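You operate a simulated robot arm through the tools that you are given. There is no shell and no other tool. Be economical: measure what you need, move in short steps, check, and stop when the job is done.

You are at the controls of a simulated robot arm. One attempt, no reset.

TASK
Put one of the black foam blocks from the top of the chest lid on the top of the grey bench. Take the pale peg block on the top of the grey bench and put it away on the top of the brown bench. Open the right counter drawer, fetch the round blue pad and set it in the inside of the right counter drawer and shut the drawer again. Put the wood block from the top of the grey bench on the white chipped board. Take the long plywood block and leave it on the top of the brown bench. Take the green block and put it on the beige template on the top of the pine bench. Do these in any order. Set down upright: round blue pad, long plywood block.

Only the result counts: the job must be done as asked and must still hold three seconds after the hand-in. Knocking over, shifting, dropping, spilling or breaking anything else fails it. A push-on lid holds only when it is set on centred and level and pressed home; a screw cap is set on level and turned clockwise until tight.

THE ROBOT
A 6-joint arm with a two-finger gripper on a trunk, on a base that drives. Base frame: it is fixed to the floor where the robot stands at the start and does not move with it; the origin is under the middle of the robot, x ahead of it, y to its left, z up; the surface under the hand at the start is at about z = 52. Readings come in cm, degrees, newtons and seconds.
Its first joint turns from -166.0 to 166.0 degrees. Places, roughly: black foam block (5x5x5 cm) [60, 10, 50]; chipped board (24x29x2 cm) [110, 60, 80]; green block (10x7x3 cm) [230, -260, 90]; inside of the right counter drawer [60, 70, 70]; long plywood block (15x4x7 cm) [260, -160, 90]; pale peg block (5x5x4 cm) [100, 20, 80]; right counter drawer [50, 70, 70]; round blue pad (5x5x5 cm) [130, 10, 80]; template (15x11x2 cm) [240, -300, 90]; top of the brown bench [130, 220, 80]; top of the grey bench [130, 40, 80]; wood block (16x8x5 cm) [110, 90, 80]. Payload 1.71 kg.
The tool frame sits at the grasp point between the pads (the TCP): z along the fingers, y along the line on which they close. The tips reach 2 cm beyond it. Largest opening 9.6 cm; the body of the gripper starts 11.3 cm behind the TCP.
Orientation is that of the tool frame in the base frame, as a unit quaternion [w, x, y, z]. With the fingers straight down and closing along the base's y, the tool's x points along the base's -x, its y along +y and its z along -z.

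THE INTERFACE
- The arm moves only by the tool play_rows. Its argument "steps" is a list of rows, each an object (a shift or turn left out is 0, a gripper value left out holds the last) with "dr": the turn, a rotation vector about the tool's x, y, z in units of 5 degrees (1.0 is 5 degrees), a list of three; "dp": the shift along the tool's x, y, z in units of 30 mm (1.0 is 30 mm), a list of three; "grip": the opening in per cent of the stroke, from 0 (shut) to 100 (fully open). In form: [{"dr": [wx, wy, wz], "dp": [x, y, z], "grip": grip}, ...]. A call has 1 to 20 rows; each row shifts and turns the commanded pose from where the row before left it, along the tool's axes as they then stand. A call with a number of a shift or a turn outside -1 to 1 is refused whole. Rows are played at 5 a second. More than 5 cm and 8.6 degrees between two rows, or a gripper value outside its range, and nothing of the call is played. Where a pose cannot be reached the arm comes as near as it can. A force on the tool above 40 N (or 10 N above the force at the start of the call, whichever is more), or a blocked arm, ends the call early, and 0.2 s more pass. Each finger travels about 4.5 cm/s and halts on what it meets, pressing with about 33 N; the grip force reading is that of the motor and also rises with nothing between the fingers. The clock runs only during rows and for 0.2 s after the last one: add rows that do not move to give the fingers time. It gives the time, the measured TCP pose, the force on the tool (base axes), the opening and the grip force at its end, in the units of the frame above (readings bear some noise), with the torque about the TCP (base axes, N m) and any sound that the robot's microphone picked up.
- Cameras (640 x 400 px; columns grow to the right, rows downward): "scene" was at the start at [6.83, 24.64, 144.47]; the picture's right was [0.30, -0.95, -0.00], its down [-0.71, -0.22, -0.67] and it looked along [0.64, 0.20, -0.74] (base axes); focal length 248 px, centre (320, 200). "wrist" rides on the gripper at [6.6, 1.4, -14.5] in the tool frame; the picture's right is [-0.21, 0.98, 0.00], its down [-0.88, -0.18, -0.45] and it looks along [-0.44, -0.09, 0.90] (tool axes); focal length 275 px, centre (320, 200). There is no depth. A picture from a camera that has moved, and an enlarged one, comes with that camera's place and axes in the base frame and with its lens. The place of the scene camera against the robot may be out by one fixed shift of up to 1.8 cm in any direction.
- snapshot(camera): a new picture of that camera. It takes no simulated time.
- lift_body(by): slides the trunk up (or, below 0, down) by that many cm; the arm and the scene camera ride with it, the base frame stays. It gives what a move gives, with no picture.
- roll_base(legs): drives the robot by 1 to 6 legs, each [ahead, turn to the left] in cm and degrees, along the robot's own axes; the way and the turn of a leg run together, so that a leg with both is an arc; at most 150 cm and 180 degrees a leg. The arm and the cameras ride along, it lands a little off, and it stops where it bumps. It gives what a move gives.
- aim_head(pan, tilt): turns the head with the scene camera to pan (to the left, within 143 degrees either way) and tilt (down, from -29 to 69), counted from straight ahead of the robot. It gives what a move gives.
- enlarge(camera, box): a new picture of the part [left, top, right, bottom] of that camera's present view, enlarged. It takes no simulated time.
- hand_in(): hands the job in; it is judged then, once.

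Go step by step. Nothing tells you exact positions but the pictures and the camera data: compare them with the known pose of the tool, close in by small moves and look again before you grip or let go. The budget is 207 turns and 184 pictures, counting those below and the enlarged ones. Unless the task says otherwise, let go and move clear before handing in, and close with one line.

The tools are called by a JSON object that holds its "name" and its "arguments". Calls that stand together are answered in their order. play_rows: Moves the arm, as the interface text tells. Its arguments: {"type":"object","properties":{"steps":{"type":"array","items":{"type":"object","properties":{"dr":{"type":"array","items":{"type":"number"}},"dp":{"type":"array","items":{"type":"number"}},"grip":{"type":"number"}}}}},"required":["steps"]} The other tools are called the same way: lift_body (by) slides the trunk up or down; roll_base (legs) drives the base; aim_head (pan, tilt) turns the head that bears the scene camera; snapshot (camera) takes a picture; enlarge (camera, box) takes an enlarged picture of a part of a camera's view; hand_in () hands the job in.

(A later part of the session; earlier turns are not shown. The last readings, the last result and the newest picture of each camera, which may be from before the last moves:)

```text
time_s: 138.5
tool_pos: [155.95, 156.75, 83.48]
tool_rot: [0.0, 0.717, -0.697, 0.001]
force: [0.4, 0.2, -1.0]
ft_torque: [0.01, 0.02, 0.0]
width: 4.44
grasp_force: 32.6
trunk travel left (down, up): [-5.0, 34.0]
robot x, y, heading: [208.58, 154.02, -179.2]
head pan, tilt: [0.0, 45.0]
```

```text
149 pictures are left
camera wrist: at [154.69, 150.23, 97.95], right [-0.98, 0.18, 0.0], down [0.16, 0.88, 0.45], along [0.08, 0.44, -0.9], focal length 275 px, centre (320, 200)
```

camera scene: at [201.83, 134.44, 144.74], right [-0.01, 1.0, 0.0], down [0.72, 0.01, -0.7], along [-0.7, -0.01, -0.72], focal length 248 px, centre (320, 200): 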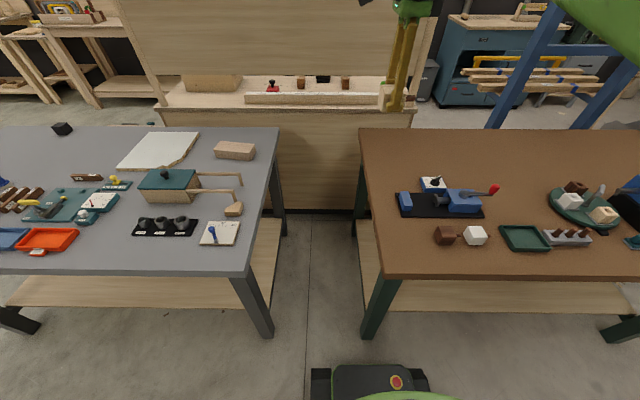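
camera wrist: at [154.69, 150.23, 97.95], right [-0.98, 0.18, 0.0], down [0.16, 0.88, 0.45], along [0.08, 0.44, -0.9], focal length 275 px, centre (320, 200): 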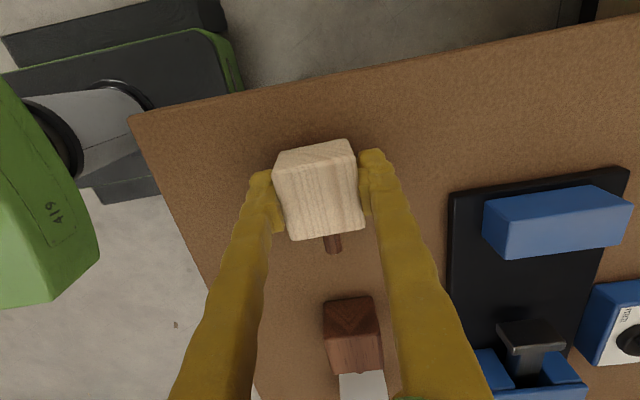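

{"name": "play_rows", "arguments": {"steps": [{"dp": [0, 0, 0.06]}, {"dp": [0, 0, 0.06]}, {"dp": [0, 0, 0.06]}]}}

```text
time_s: 139.3
tool_pos: [155.96, 156.84, 83.06]
tool_rot: [-0.001, 0.718, -0.696, 0.0]
force: [0.6, 0.3, -0.7]
ft_torque: [-0.02, -0.01, 0.01]
width: 4.45
grasp_force: 32.8
trunk travel left (down, up): [-5.0, 34.0]
robot x, y, heading: [208.73, 154.23, -179.5]
head pan, tilt: [0.0, 45.0]
```

{"name": "play_rows", "arguments": {"steps": [{"dp": [0, 0, 0.06]}, {"dp": [0, 0, 0.05]}, {}]}}

```text
time_s: 140.1
tool_pos: [155.93, 156.88, 82.69]
tool_rot: [0.0, 0.718, -0.696, 0.001]
force: [0.2, 1.2, 16.7]
ft_torque: [-0.02, 0.36, -0.03]
width: 4.43
grasp_force: 32.9
trunk travel left (down, up): [-5.0, 34.0]
robot x, y, heading: [209.03, 154.46, -179.1]
head pan, tilt: [0.0, 45.0]
```

Contact at 17 N. I release and rise.

{"name": "play_rows", "arguments": {"steps": [{"grip": 60}, {"grip": 72}, {"grip": 72}, {"grip": 72}, {"dp": [0, 0, -0.5]}, {"dp": [0, 0, -1]}, {"dp": [0, 0, -1]}, {"dp": [0, 0, -1]}, {"dp": [0, 0, -1]}, {"dp": [0, 0, -1]}, {"dp": [0, 0, -1]}, {"dp": [0, 0, -1]}, {"dp": [0, 0, -1]}, {"dp": [0, 0, -1]}, {"dp": [0, 0, -1]}, {"dp": [0, 0, -1]}, {"dp": [0, 0, -1]}, {"dp": [0, 0, -1]}, {}]}}

{"name": "snapshot", "arguments": {"camera": "wrist"}}

```text
time_s: 144.1
tool_pos: [155.84, 156.93, 123.23]
tool_rot: [0.0, 0.717, -0.697, 0.001]
force: [0.1, 1.1, -0.5]
ft_torque: [0.03, 0.03, 0.03]
width: 6.88
grasp_force: 0.0
trunk travel left (down, up): [-5.0, 34.0]
robot x, y, heading: [208.85, 154.22, -179.3]
head pan, tilt: [0.0, 45.0]
```

```text
148 pictures are left
camera wrist: at [154.57, 150.23, 137.64], right [-0.98, 0.18, 0.0], down [0.16, 0.88, 0.45], along [0.08, 0.44, -0.9], focal length 275 px, centre (320, 200)
```

wrist: 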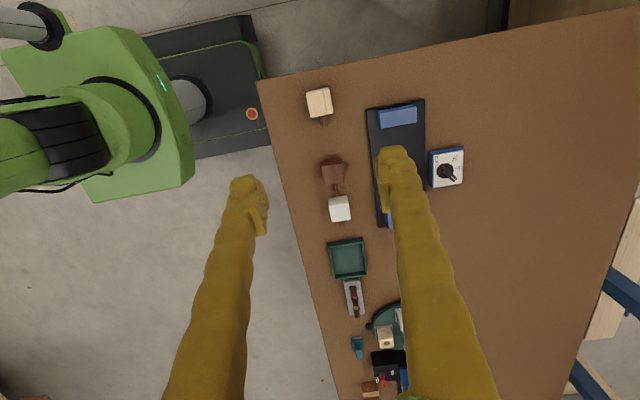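

Peg done. Next the wood block at about (112, 96): I drive down the far side of the grey bench.

{"name": "roll_base", "arguments": {"legs": [[0, 89.5], [60, 0], [0, -90], [5, 0]]}}

{"name": "aim_head", "arguments": {"pan": 0, "tilt": 45}}

{"name": "snapshot", "arguments": {"camera": "scene"}}

{"name": "snapshot", "arguments": {"camera": "wrist"}}

```text
time_s: 161.0
tool_pos: [152.54, 95.95, 123.06]
tool_rot: [-0.001, 0.727, -0.687, 0.001]
force: [0.3, -0.1, 0.1]
ft_torque: [0.02, -0.06, -0.01]
width: 6.92
grasp_force: 0.2
trunk travel left (down, up): [-5.0, 34.0]
robot x, y, heading: [205.93, 94.41, -177.6]
head pan, tilt: [0.0, 45.0]
```

```text
time_s: 161.6
tool_pos: [153.07, 96.0, 123.29]
tool_rot: [0.001, 0.726, -0.687, -0.001]
force: [1.0, 0.1, 0.5]
ft_torque: [0.0, 0.08, 0.0]
width: 6.93
grasp_force: 0.0
trunk travel left (down, up): [-5.0, 34.0]
robot x, y, heading: [205.84, 94.6, -177.6]
head pan, tilt: [0.0, 45.0]
```

```text
147 pictures are left
camera scene: at [199.64, 74.52, 144.76], right [-0.04, 1.0, 0.0], down [0.72, 0.03, -0.7], along [-0.7, -0.03, -0.72], focal length 248 px, centre (320, 200)
```

scene: 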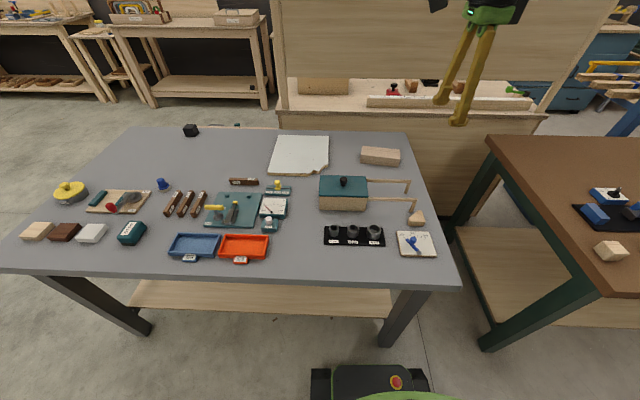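

```text
146 pictures are left
camera wrist: at [152.07, 89.36, 137.78], right [-0.99, 0.15, 0.0], down [0.14, 0.89, 0.44], along [0.07, 0.44, -0.9], focal length 275 px, centre (320, 200)
```

wrist: 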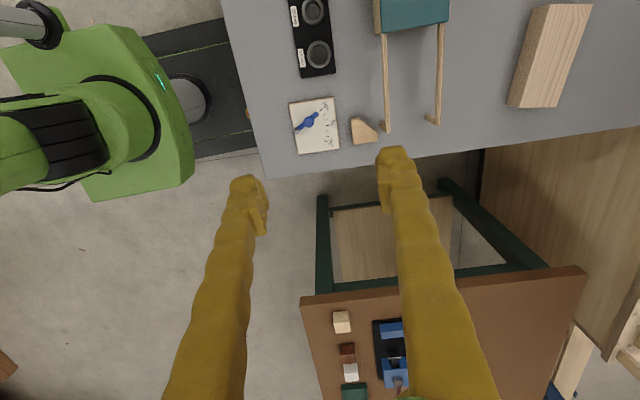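

The wood block is at about (113, 94), turned about 14° from y. I move the hand over it with the fingers open.

{"name": "play_rows", "arguments": {"steps": [{"dp": [0, 0.94, 0.2], "grip": 100}, {"dp": [0, 0.94, 0.3]}, {"dp": [0, 0.94, 0.3]}, {"dp": [0, 0.94, 0.3]}, {"dp": [0, 0.94, 0.3]}, {"dp": [0, 0.94, 0.3]}, {"dp": [0, 0.94, 0.3]}, {"dp": [0, 0.94, 0.3]}, {"dp": [0, 0.94, 0.4]}, {"dp": [0, 0.94, 0.4]}, {"dp": [0, 0.94, 0.4]}, {"dp": [0, 0.94, 0.4]}, {"dp": [0, 0.94, 0.4]}, {"dp": [0, 0.94, 0.4]}, {}]}}

{"name": "snapshot", "arguments": {"camera": "wrist"}}

```text
time_s: 164.8
tool_pos: [114.78, 93.92, 110.08]
tool_rot: [0.004, 0.727, -0.687, -0.003]
force: [0.5, -0.3, -1.0]
ft_torque: [-0.03, -0.04, -0.03]
width: 9.59
grasp_force: 0.1
trunk travel left (down, up): [-5.0, 34.0]
robot x, y, heading: [205.89, 94.42, -177.4]
head pan, tilt: [0.0, 45.0]
```

```text
145 pictures are left
camera wrist: at [113.88, 87.26, 124.57], right [-0.99, 0.15, 0.01], down [0.14, 0.89, 0.44], along [0.06, 0.44, -0.9], focal length 275 px, centre (320, 200)
```

wrist: 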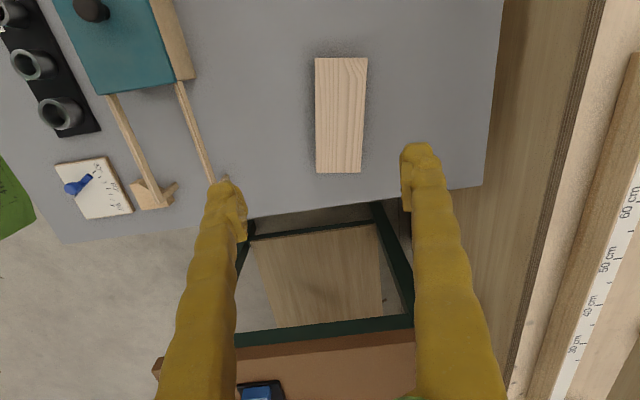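

Block centre is (111.8, 94.7) with the long axis 8.5° off y. I align the fingers across it and come lower.

{"name": "play_rows", "arguments": {"steps": [{"dp": [-0.29, 0.98, 0], "dr": [0.1, 0, 0]}, {"dr": [0, 0, 0.8], "dp": [0, 0, 0.6]}, {"dr": [0, 0, 0.8], "dp": [0, 0, 1]}, {"dr": [0, 0, 0.68], "dp": [0, 0, 1]}, {"dp": [0, 0, 1]}, {"dp": [0, 0, 1]}, {"dp": [0, 0, 1]}, {}]}}

{"name": "snapshot", "arguments": {"camera": "wrist"}}

```text
time_s: 166.6
tool_pos: [111.81, 94.67, 93.28]
tool_rot: [-0.001, -0.655, 0.756, 0.0]
force: [0.4, -0.3, 0.5]
ft_torque: [0.01, -0.02, 0.01]
width: 9.59
grasp_force: 0.1
trunk travel left (down, up): [-5.0, 34.0]
robot x, y, heading: [206.0, 94.86, -177.5]
head pan, tilt: [0.0, 45.0]
```

```text
144 pictures are left
camera wrist: at [109.58, 88.23, 107.79], right [-0.94, 0.34, 0.0], down [0.31, 0.84, 0.44], along [0.15, 0.42, -0.9], focal length 275 px, centre (320, 200)
```

wrist: 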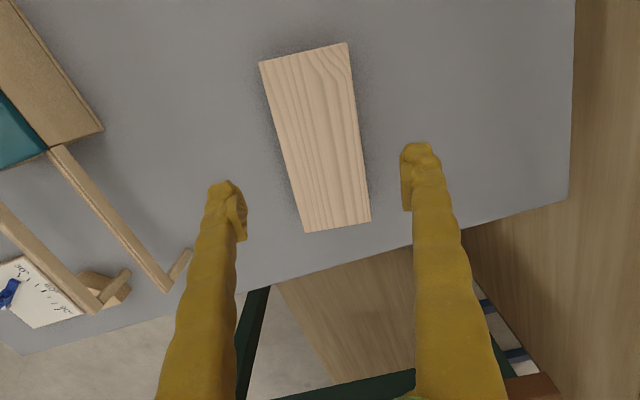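

{"name": "play_rows", "arguments": {"steps": [{"dp": [0, 0, 1]}, {"dp": [0, 0, 1]}, {"dp": [0, 0, 0.9]}, {"dp": [0, 0, 0.5]}, {"dp": [0, 0, 0.1]}, {}, {"grip": 50}, {"grip": 50}, {"grip": 50}, {"grip": 50}, {"grip": 50}]}}

{"name": "snapshot", "arguments": {"camera": "wrist"}}

```text
time_s: 169.0
tool_pos: [111.79, 94.55, 82.93]
tool_rot: [-0.001, -0.655, 0.756, 0.001]
force: [0.5, -0.8, -0.1]
ft_torque: [0.01, 0.04, -0.01]
width: 7.47
grasp_force: 33.0
trunk travel left (down, up): [-5.0, 34.0]
robot x, y, heading: [205.8, 94.69, -177.5]
head pan, tilt: [0.0, 45.0]
```

```text
143 pictures are left
camera wrist: at [109.51, 88.26, 97.36], right [-0.94, 0.34, 0.0], down [0.31, 0.84, 0.44], along [0.15, 0.42, -0.9], focal length 275 px, centre (320, 200)
```

wrist: 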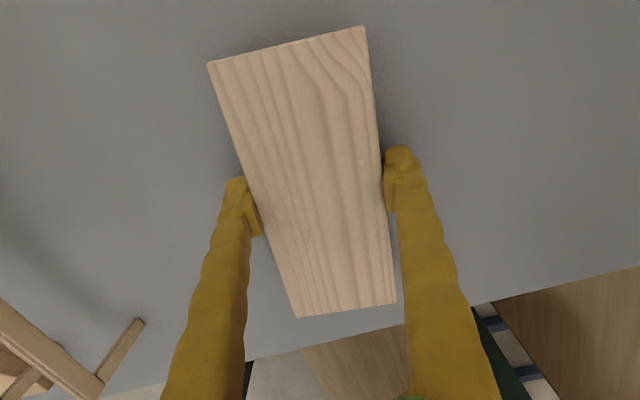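

Block held (7.5 cm across). The board is centred at about (110, 61), out of reach from here, so I lift, draw back and shift the base along.

{"name": "play_rows", "arguments": {"steps": [{"dp": [0, 0, -0.5]}, {"dp": [0, 0, -1]}, {"dp": [0, 0, -1]}, {"dp": [0, 0, -1]}, {"dp": [0, 0, -1]}, {"dp": [0, 0, -1]}, {"dp": [0, 0, -1]}, {"dp": [0, 0, -1]}, {"dp": [0, 0, -1]}, {"dp": [0, 0, -1]}, {"dp": [-0.14, -1, -0.5]}, {"dp": [-0.14, -1, -0.5]}, {"dp": [-0.14, -1, -0.5]}, {"dp": [-0.14, -1, 0]}, {"dp": [-0.14, -1, 0]}, {"dp": [-0.14, -1, 0]}, {"dp": [-0.14, -1, 0]}, {"dp": [-0.14, -1, 0]}, {"dp": [-0.14, -1, 0]}, {}]}}

{"name": "roll_base", "arguments": {"legs": [[-6, 0], [0, 88], [34, 0], [0, -90], [7, 0]]}}

{"name": "aim_head", "arguments": {"pan": 10, "tilt": 45}}

{"name": "snapshot", "arguments": {"camera": "scene"}}

{"name": "snapshot", "arguments": {"camera": "wrist"}}

```text
time_s: 173.2
tool_pos: [139.26, 94.6, 115.99]
tool_rot: [-0.001, -0.655, 0.756, 0.002]
force: [-0.5, -0.5, -1.8]
ft_torque: [-0.01, 0.05, -0.01]
width: 7.49
grasp_force: 32.9
trunk travel left (down, up): [-5.0, 34.0]
robot x, y, heading: [205.86, 94.53, -177.6]
head pan, tilt: [0.0, 45.0]
```

```text
time_s: 189.1
tool_pos: [138.55, 62.84, 115.94]
tool_rot: [-0.001, -0.642, 0.766, 0.001]
force: [0.6, -0.1, -2.8]
ft_torque: [0.02, 0.08, 0.01]
width: 7.4
grasp_force: 33.4
trunk travel left (down, up): [-5.0, 34.0]
robot x, y, heading: [205.11, 60.43, -179.0]
head pan, tilt: [0.0, 45.0]
```

```text
time_s: 189.8
tool_pos: [139.9, 62.75, 116.79]
tool_rot: [-0.007, -0.643, 0.766, 0.006]
force: [-0.6, -0.2, -2.0]
ft_torque: [-0.01, -0.13, -0.01]
width: 7.37
grasp_force: 33.4
trunk travel left (down, up): [-5.0, 34.0]
robot x, y, heading: [204.9, 60.46, -179.2]
head pan, tilt: [10.0, 45.0]
```

```text
142 pictures are left
camera scene: at [198.04, 39.17, 144.74], right [-0.19, 0.98, 0.0], down [0.71, 0.13, -0.7], along [-0.68, -0.13, -0.72], focal length 248 px, centre (320, 200)
```

scene: 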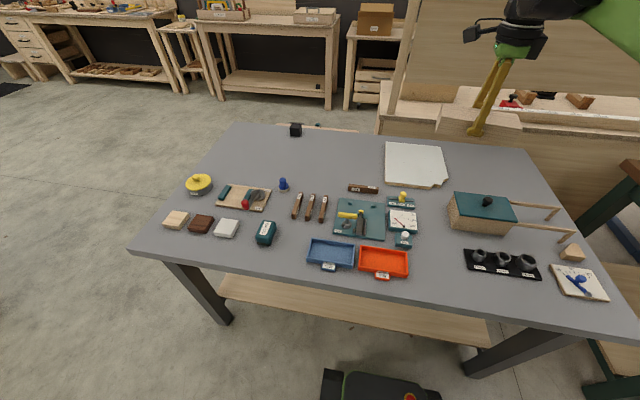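

```text
141 pictures are left
camera wrist: at [137.68, 56.59, 131.24], right [-0.93, 0.37, 0.01], down [0.34, 0.83, 0.44], along [0.15, 0.41, -0.9], focal length 275 px, centre (320, 200)
```

wrist: 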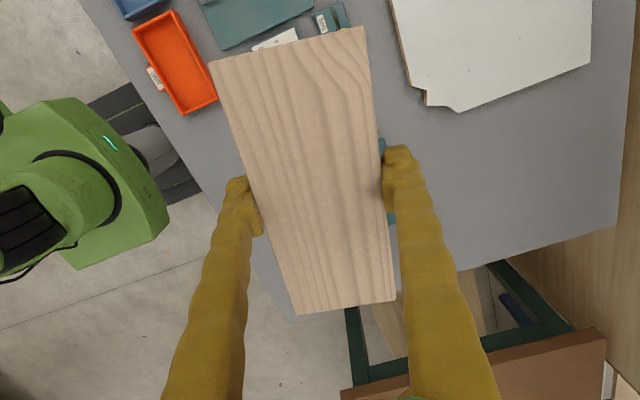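

I move the block over the board centre, straighten it, level it and lower partway.

{"name": "play_rows", "arguments": {"steps": [{"dp": [0.25, 0.93, 0], "dr": [0.2, 0, 0]}, {"dp": [0.24, 0.93, 0]}, {"dp": [0.24, 0.93, 0]}, {"dp": [0.24, 0.93, 0]}, {"dp": [0.24, 0.93, 0]}, {"dp": [0.24, 0.93, 0]}, {"dp": [0.24, 0.93, 0]}, {"dp": [0.24, 0.93, 0]}, {"dp": [0.24, 0.93, 0]}, {"dp": [0.24, 0.95, 0]}, {"dr": [0, 0, -1], "dp": [0, 0, 1]}, {"dr": [0, 0, -1], "dp": [0, 0, 1]}, {"dp": [0, 0, 1]}, {"dp": [0, 0, 1]}, {"dp": [0, 0, 1]}, {"dp": [0, 0, 1]}, {}]}}

{"name": "snapshot", "arguments": {"camera": "wrist"}}

{"name": "enlarge", "arguments": {"camera": "scene", "box": [340, 90, 500, 190]}}

```text
time_s: 193.4
tool_pos: [112.7, 60.55, 98.61]
tool_rot: [0.001, 0.707, -0.707, 0.002]
force: [0.0, -0.1, -2.4]
ft_torque: [0.01, -0.02, 0.0]
width: 7.4
grasp_force: 32.9
out of reach, approached as far as the arm can: row 10
trunk travel left (down, up): [-5.0, 34.0]
robot x, y, heading: [205.17, 60.53, -179.3]
head pan, tilt: [10.0, 45.0]
```

```text
140 pictures are left
camera wrist: at [111.26, 54.04, 113.12], right [-0.98, 0.21, 0.0], down [0.18, 0.88, 0.44], along [0.09, 0.43, -0.9], focal length 275 px, centre (320, 200)
```

wrist: 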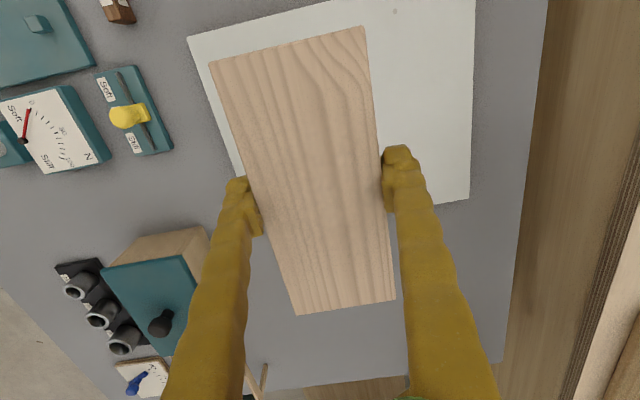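

```text
4.00 times, centred on (420, 140) of scene
camera zoom: at [198.09, 39.17, 144.74], right [-0.19, 0.98, 0.0], down [0.71, 0.13, -0.7], along [-0.68, -0.13, -0.72], focal length 991 px, centre (-80, 440)
```

zoom: 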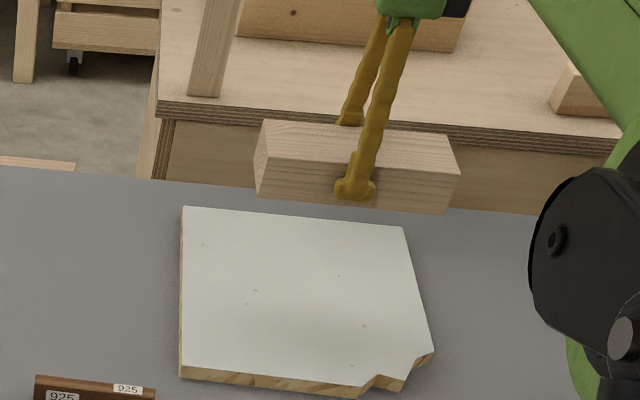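

Block is over the board, well inside it. I descend toward contact.

{"name": "play_rows", "arguments": {"steps": [{"dp": [0, 0.15, 1]}, {"dp": [0, 0.15, 1]}, {"dp": [0, 0, 1]}, {"dp": [0, 0, 0.6]}, {"dp": [0, 0, 0.3]}, {"dp": [0, 0, 0.1]}, {}]}}

{"name": "enlarge", "arguments": {"camera": "scene", "box": [340, 90, 500, 190]}}

```text
time_s: 195.0
tool_pos: [111.82, 60.57, 86.74]
tool_rot: [0.002, 0.707, -0.707, 0.001]
force: [0.2, -0.2, -1.6]
ft_torque: [-0.01, 0.02, -0.03]
width: 7.38
grasp_force: 32.7
trunk travel left (down, up): [-5.0, 34.0]
robot x, y, heading: [205.03, 60.35, -179.1]
head pan, tilt: [10.0, 45.0]
```

```text
4.00 times, centred on (420, 140) of scene
camera zoom: at [198.1, 39.17, 144.74], right [-0.19, 0.98, 0.0], down [0.71, 0.13, -0.7], along [-0.68, -0.13, -0.72], focal length 991 px, centre (-80, 440)
```

zoom: 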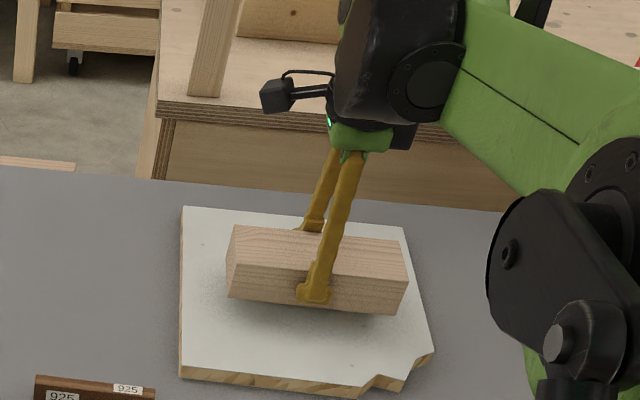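

{"name": "play_rows", "arguments": {"steps": [{"dp": [0, 0, 0.12]}, {"dp": [0, 0, 0.12]}, {"dp": [0, 0, 0.07]}, {}]}}

```text
time_s: 196.0
tool_pos: [111.62, 60.69, 85.83]
tool_rot: [-0.001, -0.707, 0.708, 0.0]
force: [-0.2, 0.5, -1.7]
ft_torque: [0.01, 0.0, -0.01]
width: 7.36
grasp_force: 33.3
trunk travel left (down, up): [-5.0, 34.0]
robot x, y, heading: [204.93, 60.48, -179.1]
head pan, tilt: [10.0, 45.0]
```

{"name": "play_rows", "arguments": {"steps": [{"dp": [0, 0, 0.06]}, {"dp": [0, 0, 0.06]}, {"dp": [0, 0, 0.06]}, {}]}}

```text
time_s: 197.0
tool_pos: [111.66, 60.64, 85.25]
tool_rot: [0.002, 0.707, -0.707, 0.001]
force: [0.6, 0.0, -2.0]
ft_torque: [-0.03, 0.02, -0.02]
width: 7.36
grasp_force: 33.8
trunk travel left (down, up): [-5.0, 34.0]
robot x, y, heading: [205.07, 60.35, -179.2]
head pan, tilt: [10.0, 45.0]
```

{"name": "play_rows", "arguments": {"steps": [{"dp": [0, 0, 0.06]}, {"dp": [0, 0, 0.06]}, {}]}}

```text
time_s: 197.8
tool_pos: [111.68, 60.6, 85.0]
tool_rot: [-0.001, -0.707, 0.707, -0.001]
force: [0.6, 0.3, -1.9]
ft_torque: [0.01, -0.02, -0.01]
width: 7.36
grasp_force: 33.3
trunk travel left (down, up): [-5.0, 34.0]
robot x, y, heading: [205.26, 60.12, -179.1]
head pan, tilt: [10.0, 45.0]
```

{"name": "play_rows", "arguments": {"steps": [{"dp": [0, 0, 0.06]}, {"dp": [0, 0, 0.06]}, {}]}}

```text
time_s: 198.6
tool_pos: [111.94, 60.55, 84.75]
tool_rot: [-0.002, -0.707, 0.707, 0.0]
force: [-7.6, -1.2, 25.2]
ft_torque: [0.26, 0.93, 0.07]
width: 7.36
grasp_force: 32.9
trunk travel left (down, up): [-5.0, 34.0]
robot x, y, heading: [204.99, 60.42, -179.1]
head pan, tilt: [10.0, 45.0]
```

Contact. Release and rise.

{"name": "play_rows", "arguments": {"steps": [{"grip": 85}, {"grip": 97}, {"grip": 97}, {"grip": 97}, {"dp": [0, 0, -0.5]}, {"dp": [0, 0, -1]}, {"dp": [0, 0, -1]}, {"dp": [0, 0, -1]}, {"dp": [0, -0.3, -1]}, {"dp": [0, -0.8, -1]}, {"dp": [0, -0.8, -1]}, {"dp": [0, -0.8, -1]}, {"dp": [0, -1, -1]}, {"dp": [0, -1, -1]}, {"dp": [0, -1, -1]}, {"dp": [0, -1, -1]}, {"dp": [0, -1, 0]}, {"dp": [0, -1, 0]}, {"dp": [0, -1, 0]}, {}]}}

{"name": "enlarge", "arguments": {"camera": "scene", "box": [340, 90, 500, 190]}}

```text
time_s: 202.8
tool_pos: [140.97, 60.69, 119.08]
tool_rot: [-0.001, -0.707, 0.707, -0.001]
force: [0.6, 0.1, -0.6]
ft_torque: [0.0, 0.04, 0.01]
width: 9.32
grasp_force: 0.1
trunk travel left (down, up): [-5.0, 34.0]
robot x, y, heading: [205.13, 60.41, -179.3]
head pan, tilt: [10.0, 45.0]
```

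```text
4.00 times, centred on (420, 140) of scene
camera zoom: at [198.2, 39.17, 144.74], right [-0.19, 0.98, 0.0], down [0.71, 0.13, -0.7], along [-0.68, -0.13, -0.72], focal length 991 px, centre (-80, 440)
```

zoom: 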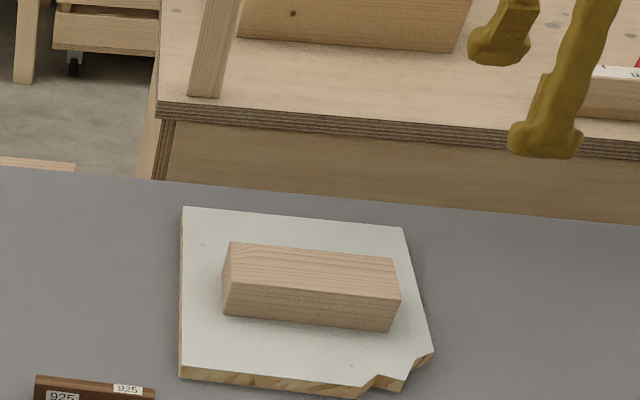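

Wood block sits on the board. The blue pad is within reach from here at about (131, 12), so I move over it.

{"name": "play_rows", "arguments": {"steps": [{"dp": [0.95, 0.18, 0.1]}, {"dp": [0.95, 0.18, 0.1]}, {"dp": [0.95, 0.18, 0.1]}, {"dp": [0.95, 0.18, 0.1]}, {"dp": [0.95, 0.18, 0.1]}, {"dp": [0.95, 0.18, 0.1]}, {"dp": [0.95, 0.18, 0.1]}, {"dp": [0.95, 0.18, 0.2]}, {"dp": [0.95, 0.18, 0.2]}, {"dp": [0.95, 0.18, 0.2]}, {"dp": [0.95, 0.18, 0.2]}, {"dp": [0.95, 0.18, 0.2]}, {"dp": [0.95, 0.18, 0.2]}, {"dp": [0.95, 0.18, 0.3]}, {"dp": [0.95, 0.18, 0.3]}, {"dp": [0.95, 0.18, 0.3]}, {"dp": [0.8, 0.2, 0.3]}, {}]}}

{"name": "snapshot", "arguments": {"camera": "wrist"}}

{"name": "aim_head", "arguments": {"pan": 20, "tilt": 45}}

{"name": "enlarge", "arguments": {"camera": "scene", "box": [220, 120, 460, 270]}}

```text
time_s: 206.6
tool_pos: [131.69, 12.64, 109.94]
tool_rot: [0.002, 0.707, -0.707, 0.002]
force: [0.3, -0.5, -0.4]
ft_torque: [0.03, -0.01, -0.04]
width: 9.33
grasp_force: 0.0
trunk travel left (down, up): [-5.0, 34.0]
robot x, y, heading: [204.95, 60.58, -179.2]
head pan, tilt: [10.0, 45.0]
```

```text
136 pictures are left
camera wrist: at [130.2, 6.07, 124.32], right [-0.98, 0.21, 0.0], down [0.18, 0.88, 0.44], along [0.09, 0.43, -0.9], focal length 275 px, centre (320, 200)
```

wrist: 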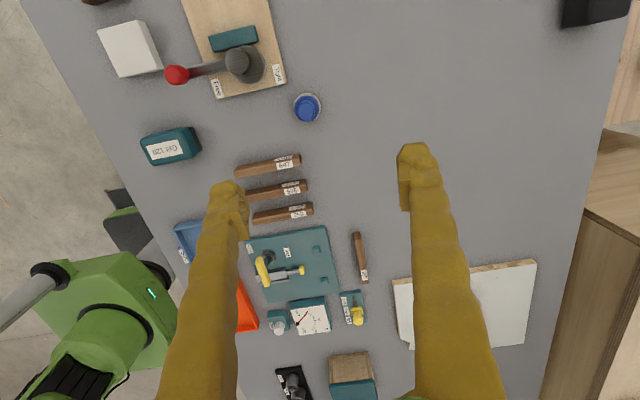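

```text
time_s: 207.3
tool_pos: [131.75, 12.59, 109.93]
tool_rot: [-0.001, -0.707, 0.707, -0.001]
force: [-0.5, 0.0, 0.5]
ft_torque: [0.02, 0.0, -0.01]
width: 9.31
grasp_force: 0.0
trunk travel left (down, up): [-5.0, 34.0]
robot x, y, heading: [205.13, 60.24, -179.2]
head pan, tilt: [20.0, 45.0]
```

```text
2.67 times, centred on (340, 195) of scene
camera zoom: at [198.52, 37.8, 144.74], right [-0.35, 0.94, -0.01], down [0.67, 0.25, -0.7], along [-0.65, -0.25, -0.72], focal length 661 px, centre (267, 213)
```

zoom: 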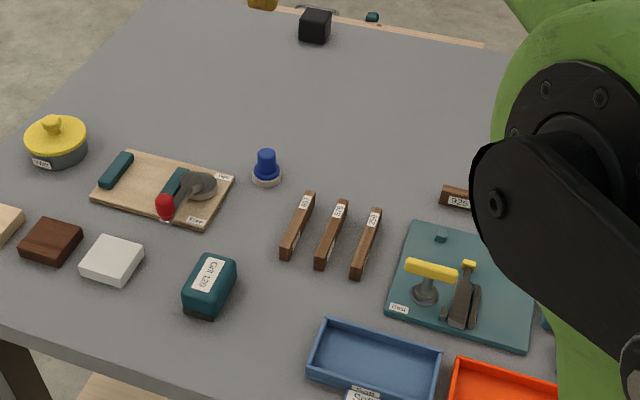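

The pad is a blue knob on a pale disc at about (133, 10.7). I centre over it, lower to z≈95 and look again.

{"name": "play_rows", "arguments": {"steps": [{"dp": [0.6, -0.4, 0.6], "grip": 65}, {"dp": [0, 0, 1]}, {"dp": [0, 0, 1]}, {"dp": [0, 0, 1]}, {"dp": [0, 0, 1]}, {"dp": [0, 0, 0.4]}, {}]}}

{"name": "snapshot", "arguments": {"camera": "wrist"}}

```text
time_s: 208.9
tool_pos: [132.85, 10.74, 94.93]
tool_rot: [0.001, 0.707, -0.707, 0.001]
force: [-0.8, 0.4, -0.3]
ft_torque: [0.02, 0.04, 0.03]
width: 6.23
grasp_force: 0.1
trunk travel left (down, up): [-5.0, 34.0]
robot x, y, heading: [205.36, 60.26, -179.1]
head pan, tilt: [20.0, 45.0]
```

```text
134 pictures are left
camera wrist: at [131.38, 4.25, 109.36], right [-0.98, 0.21, 0.0], down [0.18, 0.88, 0.44], along [0.09, 0.43, -0.9], focal length 275 px, centre (320, 200)
```

wrist: 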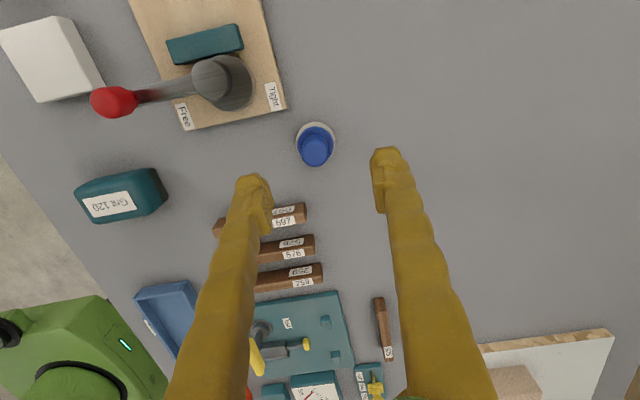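

{"name": "play_rows", "arguments": {"steps": [{"dp": [-0.07, -0.12, 0.8]}, {"dp": [0, 0, 1]}, {"dp": [0, 0, 1]}, {"dp": [0, 0, 0.6]}, {"dp": [0, 0, 0.3]}, {}]}}

{"name": "snapshot", "arguments": {"camera": "wrist"}}

{"name": "enlarge", "arguments": {"camera": "scene", "box": [280, 150, 360, 200]}}

```text
time_s: 210.3
tool_pos: [133.1, 11.04, 83.71]
tool_rot: [-0.002, -0.707, 0.707, -0.001]
force: [-0.5, 0.2, -1.1]
ft_torque: [0.01, -0.01, -0.03]
width: 6.26
grasp_force: 0.0
trunk travel left (down, up): [-5.0, 34.0]
robot x, y, heading: [205.1, 60.82, -179.1]
head pan, tilt: [20.0, 45.0]
```

```text
133 pictures are left
camera wrist: at [131.73, 4.48, 98.31], right [-0.98, 0.21, 0.0], down [0.18, 0.88, 0.44], along [0.09, 0.43, -0.9], focal length 275 px, centre (320, 200)
```

wrist: 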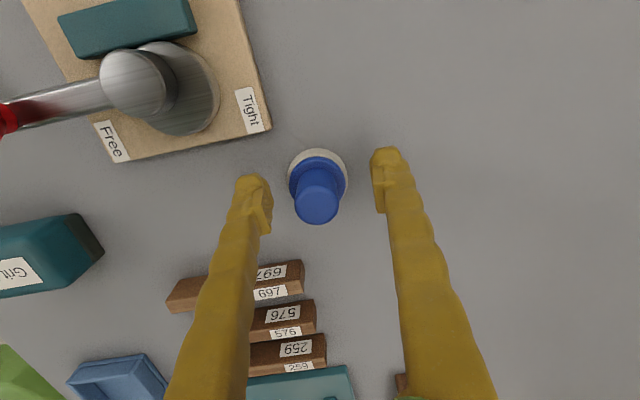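

```text
8.00 times, centred on (320, 175) of scene
camera zoom: at [198.52, 37.79, 144.74], right [-0.35, 0.93, -0.01], down [0.67, 0.25, -0.7], along [-0.65, -0.25, -0.72], focal length 1982 px, centre (320, 400)
```

zoom: 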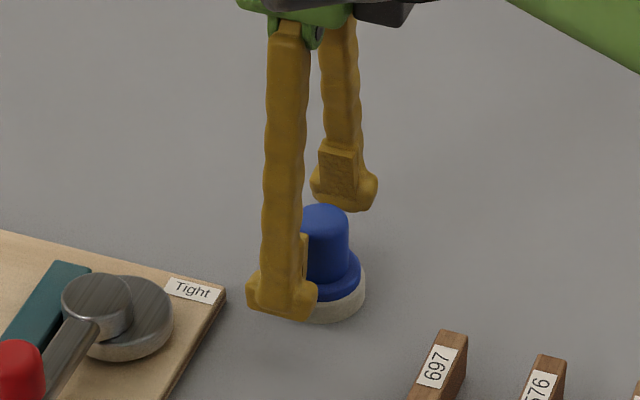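

The pad has a disc, shoulder and knob. I lower 1 cm so the fingers grip the disc rim and shoulder, then close.

{"name": "play_rows", "arguments": {"steps": [{"dp": [0, 0, 0.35]}, {}, {"grip": 40}, {"grip": 25}, {"grip": 20}, {"grip": 20}, {"grip": 20}, {"grip": 20}]}}

{"name": "enlarge", "arguments": {"camera": "scene", "box": [280, 150, 360, 200]}}

```text
time_s: 212.1
tool_pos: [133.23, 11.01, 82.9]
tool_rot: [-0.001, -0.707, 0.707, 0.0]
force: [-5.9, -4.3, 28.2]
ft_torque: [0.03, 0.14, 0.04]
width: 3.61
grasp_force: 33.2
trunk travel left (down, up): [-5.0, 34.0]
robot x, y, heading: [205.07, 60.54, -179.4]
head pan, tilt: [20.0, 45.0]
```

```text
8.00 times, centred on (320, 175) of scene
camera zoom: at [198.66, 37.88, 144.78], right [-0.35, 0.93, -0.01], down [0.67, 0.25, -0.7], along [-0.65, -0.25, -0.72], focal length 1982 px, centre (320, 400)
```

zoom: 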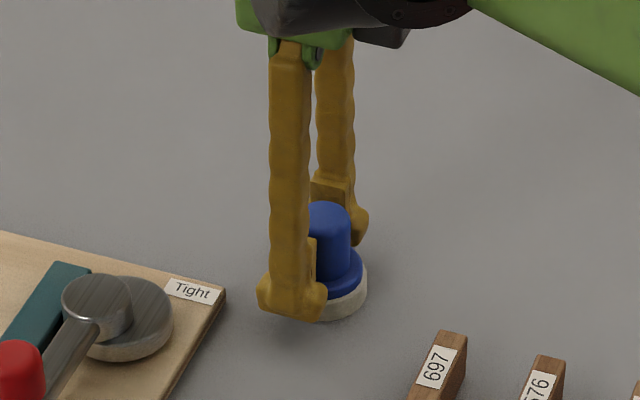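

{"name": "play_rows", "arguments": {"steps": [{"dp": [0, 0, -0.15]}, {}, {"dp": [0, 0, -0.5]}, {"dp": [0, 0, -0.8]}, {"dp": [0, 0, -1]}, {}]}}

{"name": "enlarge", "arguments": {"camera": "scene", "box": [260, 120, 380, 195]}}

{"name": "snapshot", "arguments": {"camera": "wrist"}}

```text
time_s: 213.5
tool_pos: [133.21, 10.98, 90.13]
tool_rot: [0.001, 0.707, -0.707, 0.001]
force: [-0.2, -0.7, 0.8]
ft_torque: [0.0, -0.02, 0.01]
width: 3.59
grasp_force: 32.9
trunk travel left (down, up): [-5.0, 34.0]
robot x, y, heading: [205.4, 60.48, -179.3]
head pan, tilt: [20.0, 45.0]
```

```text
5.33 times, centred on (320, 158) of scene
camera zoom: at [198.53, 37.79, 144.74], right [-0.35, 0.93, -0.01], down [0.67, 0.25, -0.7], along [-0.65, -0.25, -0.72], focal length 1322 px, centre (320, 427)
```

zoom: 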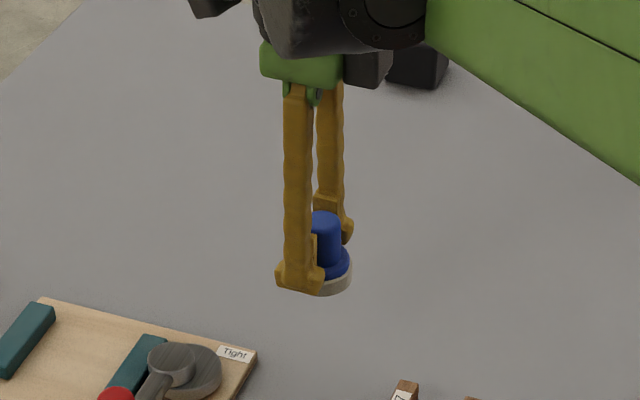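

```text
129 pictures are left
camera wrist: at [131.81, 4.52, 104.59], right [-0.98, 0.21, 0.0], down [0.18, 0.88, 0.44], along [0.09, 0.43, -0.9], focal length 275 px, centre (320, 200)
```

wrist: 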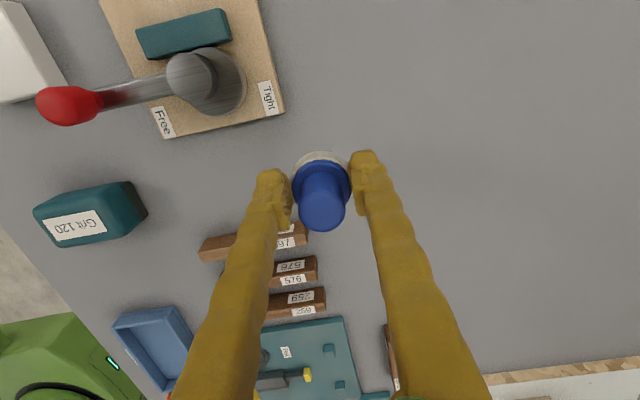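

Pad held. I lift it, bring the arm round to the front, and drive back round to the counter front.

{"name": "play_rows", "arguments": {"steps": [{"dp": [0, 0, -1]}, {"dp": [0, 0, -1]}, {"dp": [-1, -0.22, -0.6]}, {"dp": [-1, -0.22, -0.6]}, {"dp": [-1, -0.22, -0.6]}, {"dp": [-1, -0.22, -0.6]}, {"dp": [-1, -0.22, -0.6]}, {"dp": [-1, -0.22, -0.6]}, {"dp": [-1, -0.22, -0.6]}, {"dp": [-1, -0.22, -0.6]}, {"dp": [-1, -0.22, -0.6]}, {"dp": [-1, -0.22, -0.6]}, {"dp": [-1, -0.22, -0.6]}, {"dp": [-1, -0.22, -0.6]}, {"dp": [-1, -0.22, -0.6]}, {"dp": [-1, -0.22, 0]}, {}]}}

{"name": "roll_base", "arguments": {"legs": [[0, 89], [142, 0], [0, -90], [150, 0], [98, 0]]}}

{"name": "aim_head", "arguments": {"pan": -70, "tilt": 30}}

{"name": "snapshot", "arguments": {"camera": "scene"}}

{"name": "snapshot", "arguments": {"camera": "wrist"}}

```text
time_s: 217.1
tool_pos: [142.46, 53.1, 119.43]
tool_rot: [0.001, 0.708, -0.706, 0.002]
force: [0.1, -0.1, -1.6]
ft_torque: [0.0, 0.02, 0.01]
width: 3.59
grasp_force: 33.3
trunk travel left (down, up): [-5.0, 34.0]
robot x, y, heading: [205.08, 60.67, -179.3]
head pan, tilt: [20.0, 45.0]
```

```text
time_s: 254.8
tool_pos: [-107.84, -80.83, 119.45]
tool_rot: [-0.001, -0.693, 0.721, -0.001]
force: [0.6, -0.1, -0.2]
ft_torque: [0.0, 0.03, 0.03]
width: 3.61
grasp_force: 33.3
trunk travel left (down, up): [-5.0, 34.0]
robot x, y, heading: [-44.77, -75.82, 178.5]
head pan, tilt: [20.0, 45.0]
```

```text
time_s: 256.4
tool_pos: [-105.98, -80.98, 120.32]
tool_rot: [-0.006, -0.694, 0.72, 0.004]
force: [0.3, 0.5, 0.0]
ft_torque: [-0.01, -0.03, -0.01]
width: 3.57
grasp_force: 32.5
trunk travel left (down, up): [-5.0, 34.0]
robot x, y, heading: [-44.72, -76.0, 178.4]
head pan, tilt: [-70.0, 30.0]
```

```text
128 pictures are left
camera scene: at [-47.52, -87.12, 147.08], right [0.95, 0.32, 0.01], down [0.17, -0.47, -0.86], along [-0.27, 0.82, -0.5], focal length 248 px, centre (320, 200)
```

scene: 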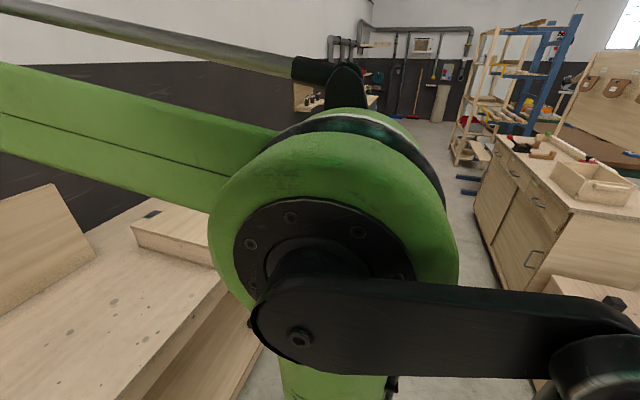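

```text
127 pictures are left
camera wrist: at [-107.45, -87.39, 134.72], right [-0.97, 0.24, 0.01], down [0.22, 0.87, 0.44], along [0.09, 0.43, -0.9], focal length 275 px, centre (320, 200)
```

wrist: 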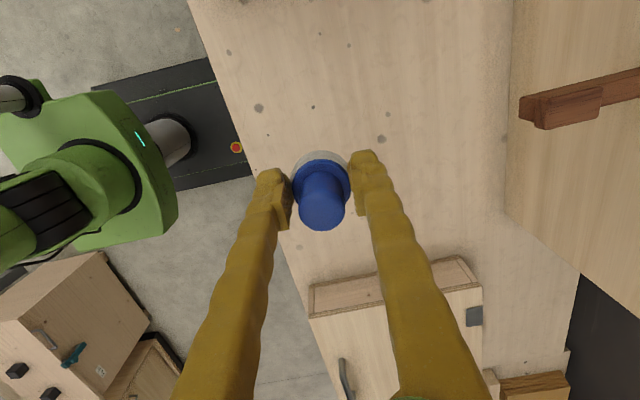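

I back off from the bench, turn, and drive along to y≈65 in front of the counter, then face it.

{"name": "roll_base", "arguments": {"legs": [[-12, 0], [0, -88.5], [138, 0], [0, -90]]}}

{"name": "aim_head", "arguments": {"pan": 0, "tilt": 45}}

{"name": "snapshot", "arguments": {"camera": "scene"}}

{"name": "snapshot", "arguments": {"camera": "wrist"}}

```text
time_s: 278.6
tool_pos: [30.22, 65.65, 120.22]
tool_rot: [0.003, 0.722, 0.692, 0.006]
force: [-1.1, -0.8, -0.8]
ft_torque: [0.03, -0.03, 0.01]
width: 2.4
grasp_force: 33.4
trunk travel left (down, up): [-5.0, 34.0]
robot x, y, heading: [-31.33, 61.65, -2.0]
head pan, tilt: [-70.0, 30.0]
```

```text
time_s: 280.0
tool_pos: [28.48, 65.87, 121.16]
tool_rot: [0.009, 0.723, 0.691, 0.011]
force: [-0.1, -0.4, 0.1]
ft_torque: [0.01, -0.1, 0.02]
width: 2.37
grasp_force: 32.7
trunk travel left (down, up): [-5.0, 34.0]
robot x, y, heading: [-31.03, 61.63, -1.9]
head pan, tilt: [0.0, 45.0]
```

```text
126 pictures are left
camera scene: at [-23.06, 83.65, 144.74], right [-0.03, -1.0, 0.0], down [-0.72, 0.02, -0.7], along [0.7, -0.02, -0.72], focal length 248 px, centre (320, 200)
```

scene: 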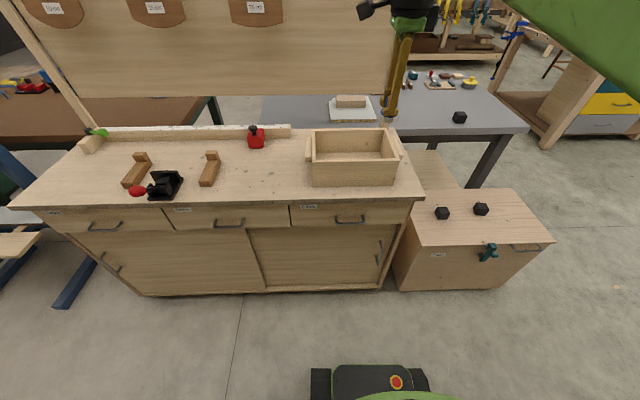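

```text
125 pictures are left
camera wrist: at [29.67, 72.29, 135.63], right [0.97, -0.25, 0.03], down [-0.24, -0.87, 0.44], along [-0.08, -0.43, -0.9], focal length 275 px, centre (320, 200)
```

wrist: 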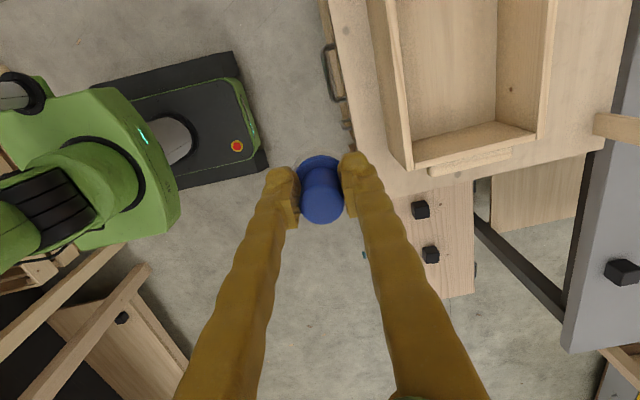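

The grip width fell to 2.4: the pad slipped so the fingers hold its knob. I look closely.

{"name": "enlarge", "arguments": {"camera": "scene", "box": [350, 80, 430, 130]}}

{"name": "enlarge", "arguments": {"camera": "wrist", "box": [240, 130, 400, 230]}}

{"name": "enlarge", "arguments": {"camera": "scene", "box": [220, 120, 460, 270]}}

```text
8.00 times, centred on (390, 105) of scene
camera zoom: at [-23.06, 83.65, 144.74], right [-0.03, -1.0, 0.0], down [-0.72, 0.02, -0.7], along [0.7, -0.02, -0.72], focal length 1982 px, centre (-240, 960)
```

zoom: 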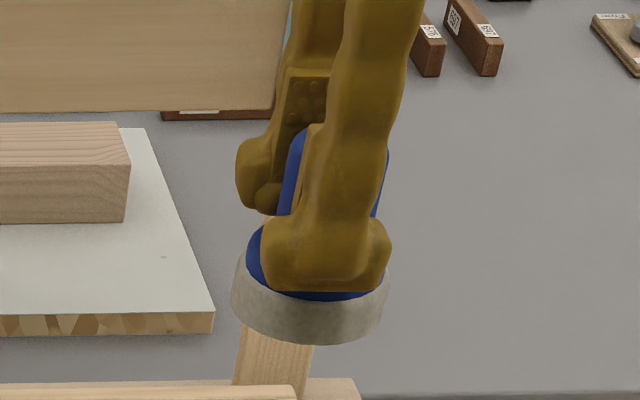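

```text
4.00 times, centred on (320, 180) of wrist
camera zoom: at [29.67, 72.29, 135.63], right [0.97, -0.25, 0.03], down [-0.24, -0.87, 0.44], along [-0.08, -0.43, -0.9], focal length 1101 px, centre (320, 280)
```

zoom: 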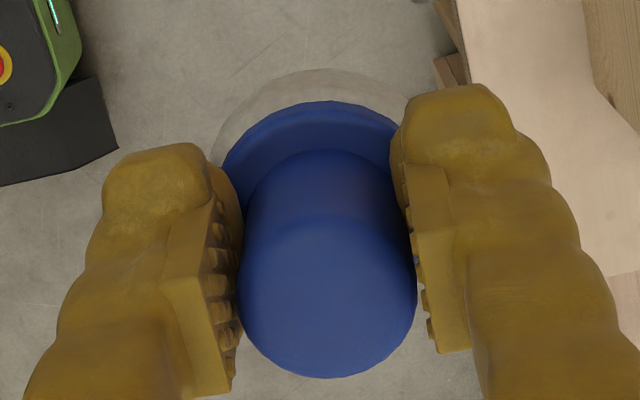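

```text
2.67 times, centred on (340, 195) of scene
camera zoom: at [-23.06, 83.65, 144.74], right [-0.03, -1.0, 0.0], down [-0.72, 0.02, -0.7], along [0.7, -0.02, -0.72], focal length 661 px, centre (267, 213)
```

zoom: 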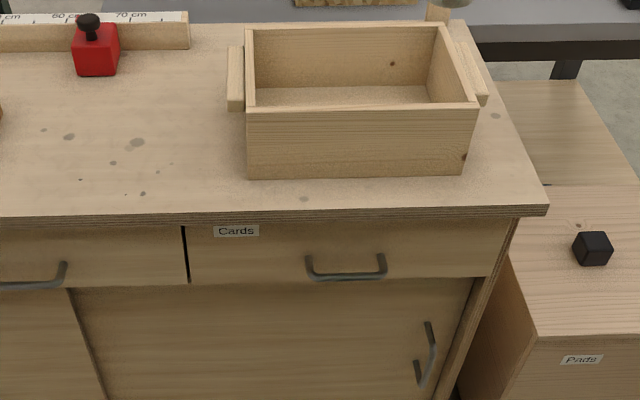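

{"name": "enlarge", "arguments": {"camera": "wrist", "box": [290, 0, 450, 100]}}

```text
4.00 times, centred on (370, 50) of wrist
camera zoom: at [29.67, 72.29, 135.63], right [0.97, -0.25, 0.03], down [-0.24, -0.87, 0.44], along [-0.08, -0.43, -0.9], focal length 1101 px, centre (120, 800)
```

zoom: 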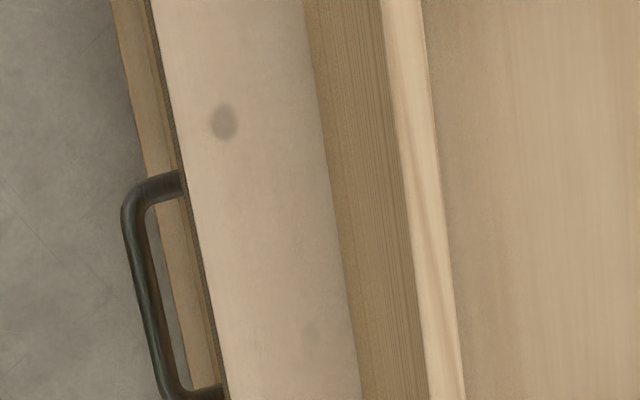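

The pad is level and held by its knob, tips on the shoulder. Counter top is at z≈85, front edge x≈35.5, handle at about (32, 71, 76). I park the pad on the counter at about (40, 88), left of the tray, before opening the drawer.

{"name": "play_rows", "arguments": {"steps": [{"dp": [0.94, 0.42, 0], "dr": [0.32, 0, 0]}, {"dp": [0.94, 0.42, 0]}, {"dp": [0.94, 0.42, 0]}, {"dp": [0.94, 0.42, 0]}, {"dp": [0.94, 0.42, 0]}, {"dp": [0.94, 0.42, 0]}, {"dp": [0.94, 0.42, 0]}, {"dp": [0.94, 0.4, 0]}, {"dp": [0, 0, 1]}, {"dp": [0, 0, 1]}, {"dp": [0, 0, 1]}, {"dp": [0, 0, 1]}, {"dp": [0, 0, 1]}, {"dp": [0, 0, 1]}, {"dp": [0, 0, 1]}, {}]}}

{"name": "snapshot", "arguments": {"camera": "wrist"}}

{"name": "snapshot", "arguments": {"camera": "scene"}}

```text
time_s: 283.4
tool_pos: [39.72, 87.9, 100.28]
tool_rot: [-0.001, 0.722, 0.692, 0.002]
force: [0.3, -0.5, -0.7]
ft_torque: [-0.01, 0.0, 0.0]
width: 2.39
grasp_force: 32.4
trunk travel left (down, up): [-5.0, 34.0]
robot x, y, heading: [-31.09, 61.46, -1.5]
head pan, tilt: [0.0, 45.0]
```

```text
120 pictures are left
camera wrist: at [41.3, 94.38, 114.62], right [0.97, -0.25, 0.0], down [-0.22, -0.87, 0.44], along [-0.11, -0.43, -0.9], focal length 275 px, centre (320, 200)
```

wrist: 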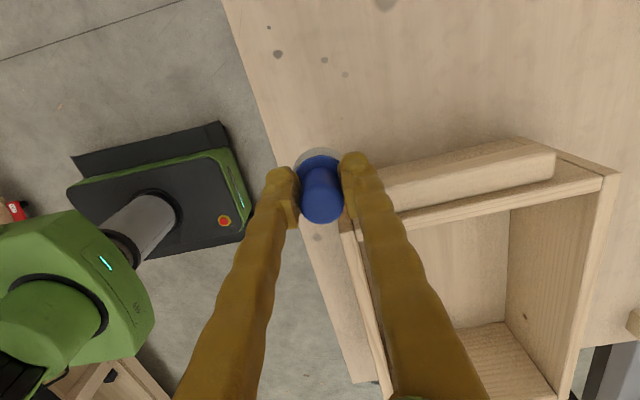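

```text
119 pictures are left
camera scene: at [-22.94, 83.66, 144.74], right [-0.03, -1.0, 0.0], down [-0.72, 0.02, -0.7], along [0.7, -0.02, -0.72], focal length 248 px, centre (320, 200)
```

scene: 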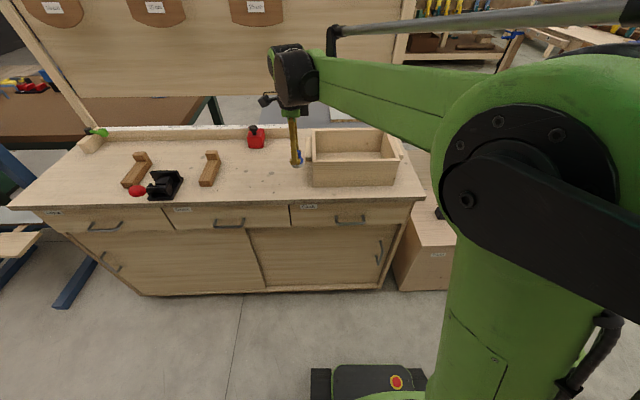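

{"name": "play_rows", "arguments": {"steps": [{"dp": [0.7, 0.05, 0]}, {"dp": [0.7, 0.05, 0]}, {"dp": [0, 0, 1]}, {"dp": [0, 0, 1]}, {"dp": [0, 0, 0.6]}, {"dp": [0, 0, 0.2]}, {}]}}

{"name": "snapshot", "arguments": {"camera": "wrist"}}

{"name": "enlarge", "arguments": {"camera": "scene", "box": [240, 110, 360, 185]}}

```text
time_s: 285.0
tool_pos: [40.1, 92.27, 91.88]
tool_rot: [0.0, 0.722, 0.692, 0.002]
force: [0.7, 0.2, -0.1]
ft_torque: [0.02, -0.02, -0.02]
width: 2.41
grasp_force: 33.1
trunk travel left (down, up): [-5.0, 34.0]
robot x, y, heading: [-30.96, 61.57, -1.8]
head pan, tilt: [0.0, 45.0]
```

```text
118 pictures are left
camera wrist: at [41.72, 98.67, 106.31], right [0.97, -0.25, 0.0], down [-0.22, -0.87, 0.44], along [-0.11, -0.43, -0.9], focal length 275 px, centre (320, 200)
```

wrist: 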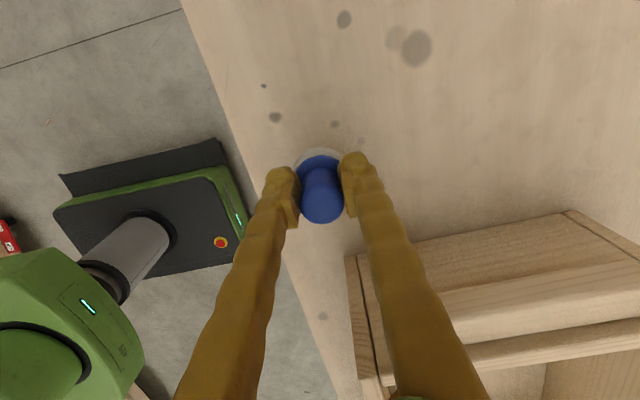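

```text
5.33 times, centred on (300, 148) of scene
camera zoom: at [-22.94, 83.66, 144.74], right [-0.03, -1.0, 0.0], down [-0.72, 0.02, -0.7], along [0.7, -0.02, -0.72], focal length 1322 px, centre (427, 480)
```

zoom: 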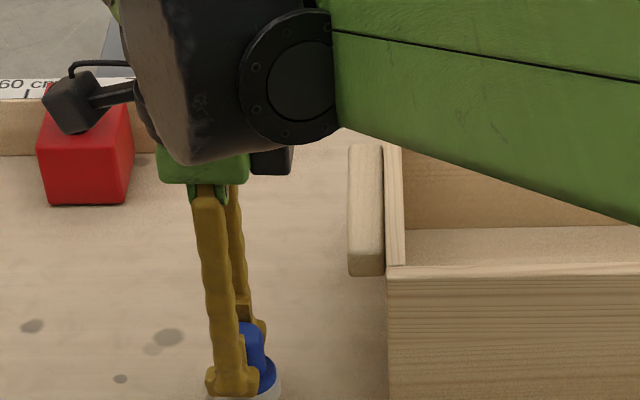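

{"name": "play_rows", "arguments": {"steps": [{"dp": [0, 0, 0.1]}, {"dp": [0, 0, 0.1]}, {"dp": [0, 0, 0.07]}, {}]}}

```text
time_s: 286.0
tool_pos: [40.12, 92.16, 91.01]
tool_rot: [-0.001, 0.723, 0.691, 0.002]
force: [-0.1, -0.2, 0.0]
ft_torque: [0.03, 0.0, -0.01]
width: 2.38
grasp_force: 32.5
trunk travel left (down, up): [-5.0, 34.0]
robot x, y, heading: [-31.11, 61.78, -1.9]
head pan, tilt: [0.0, 45.0]
```

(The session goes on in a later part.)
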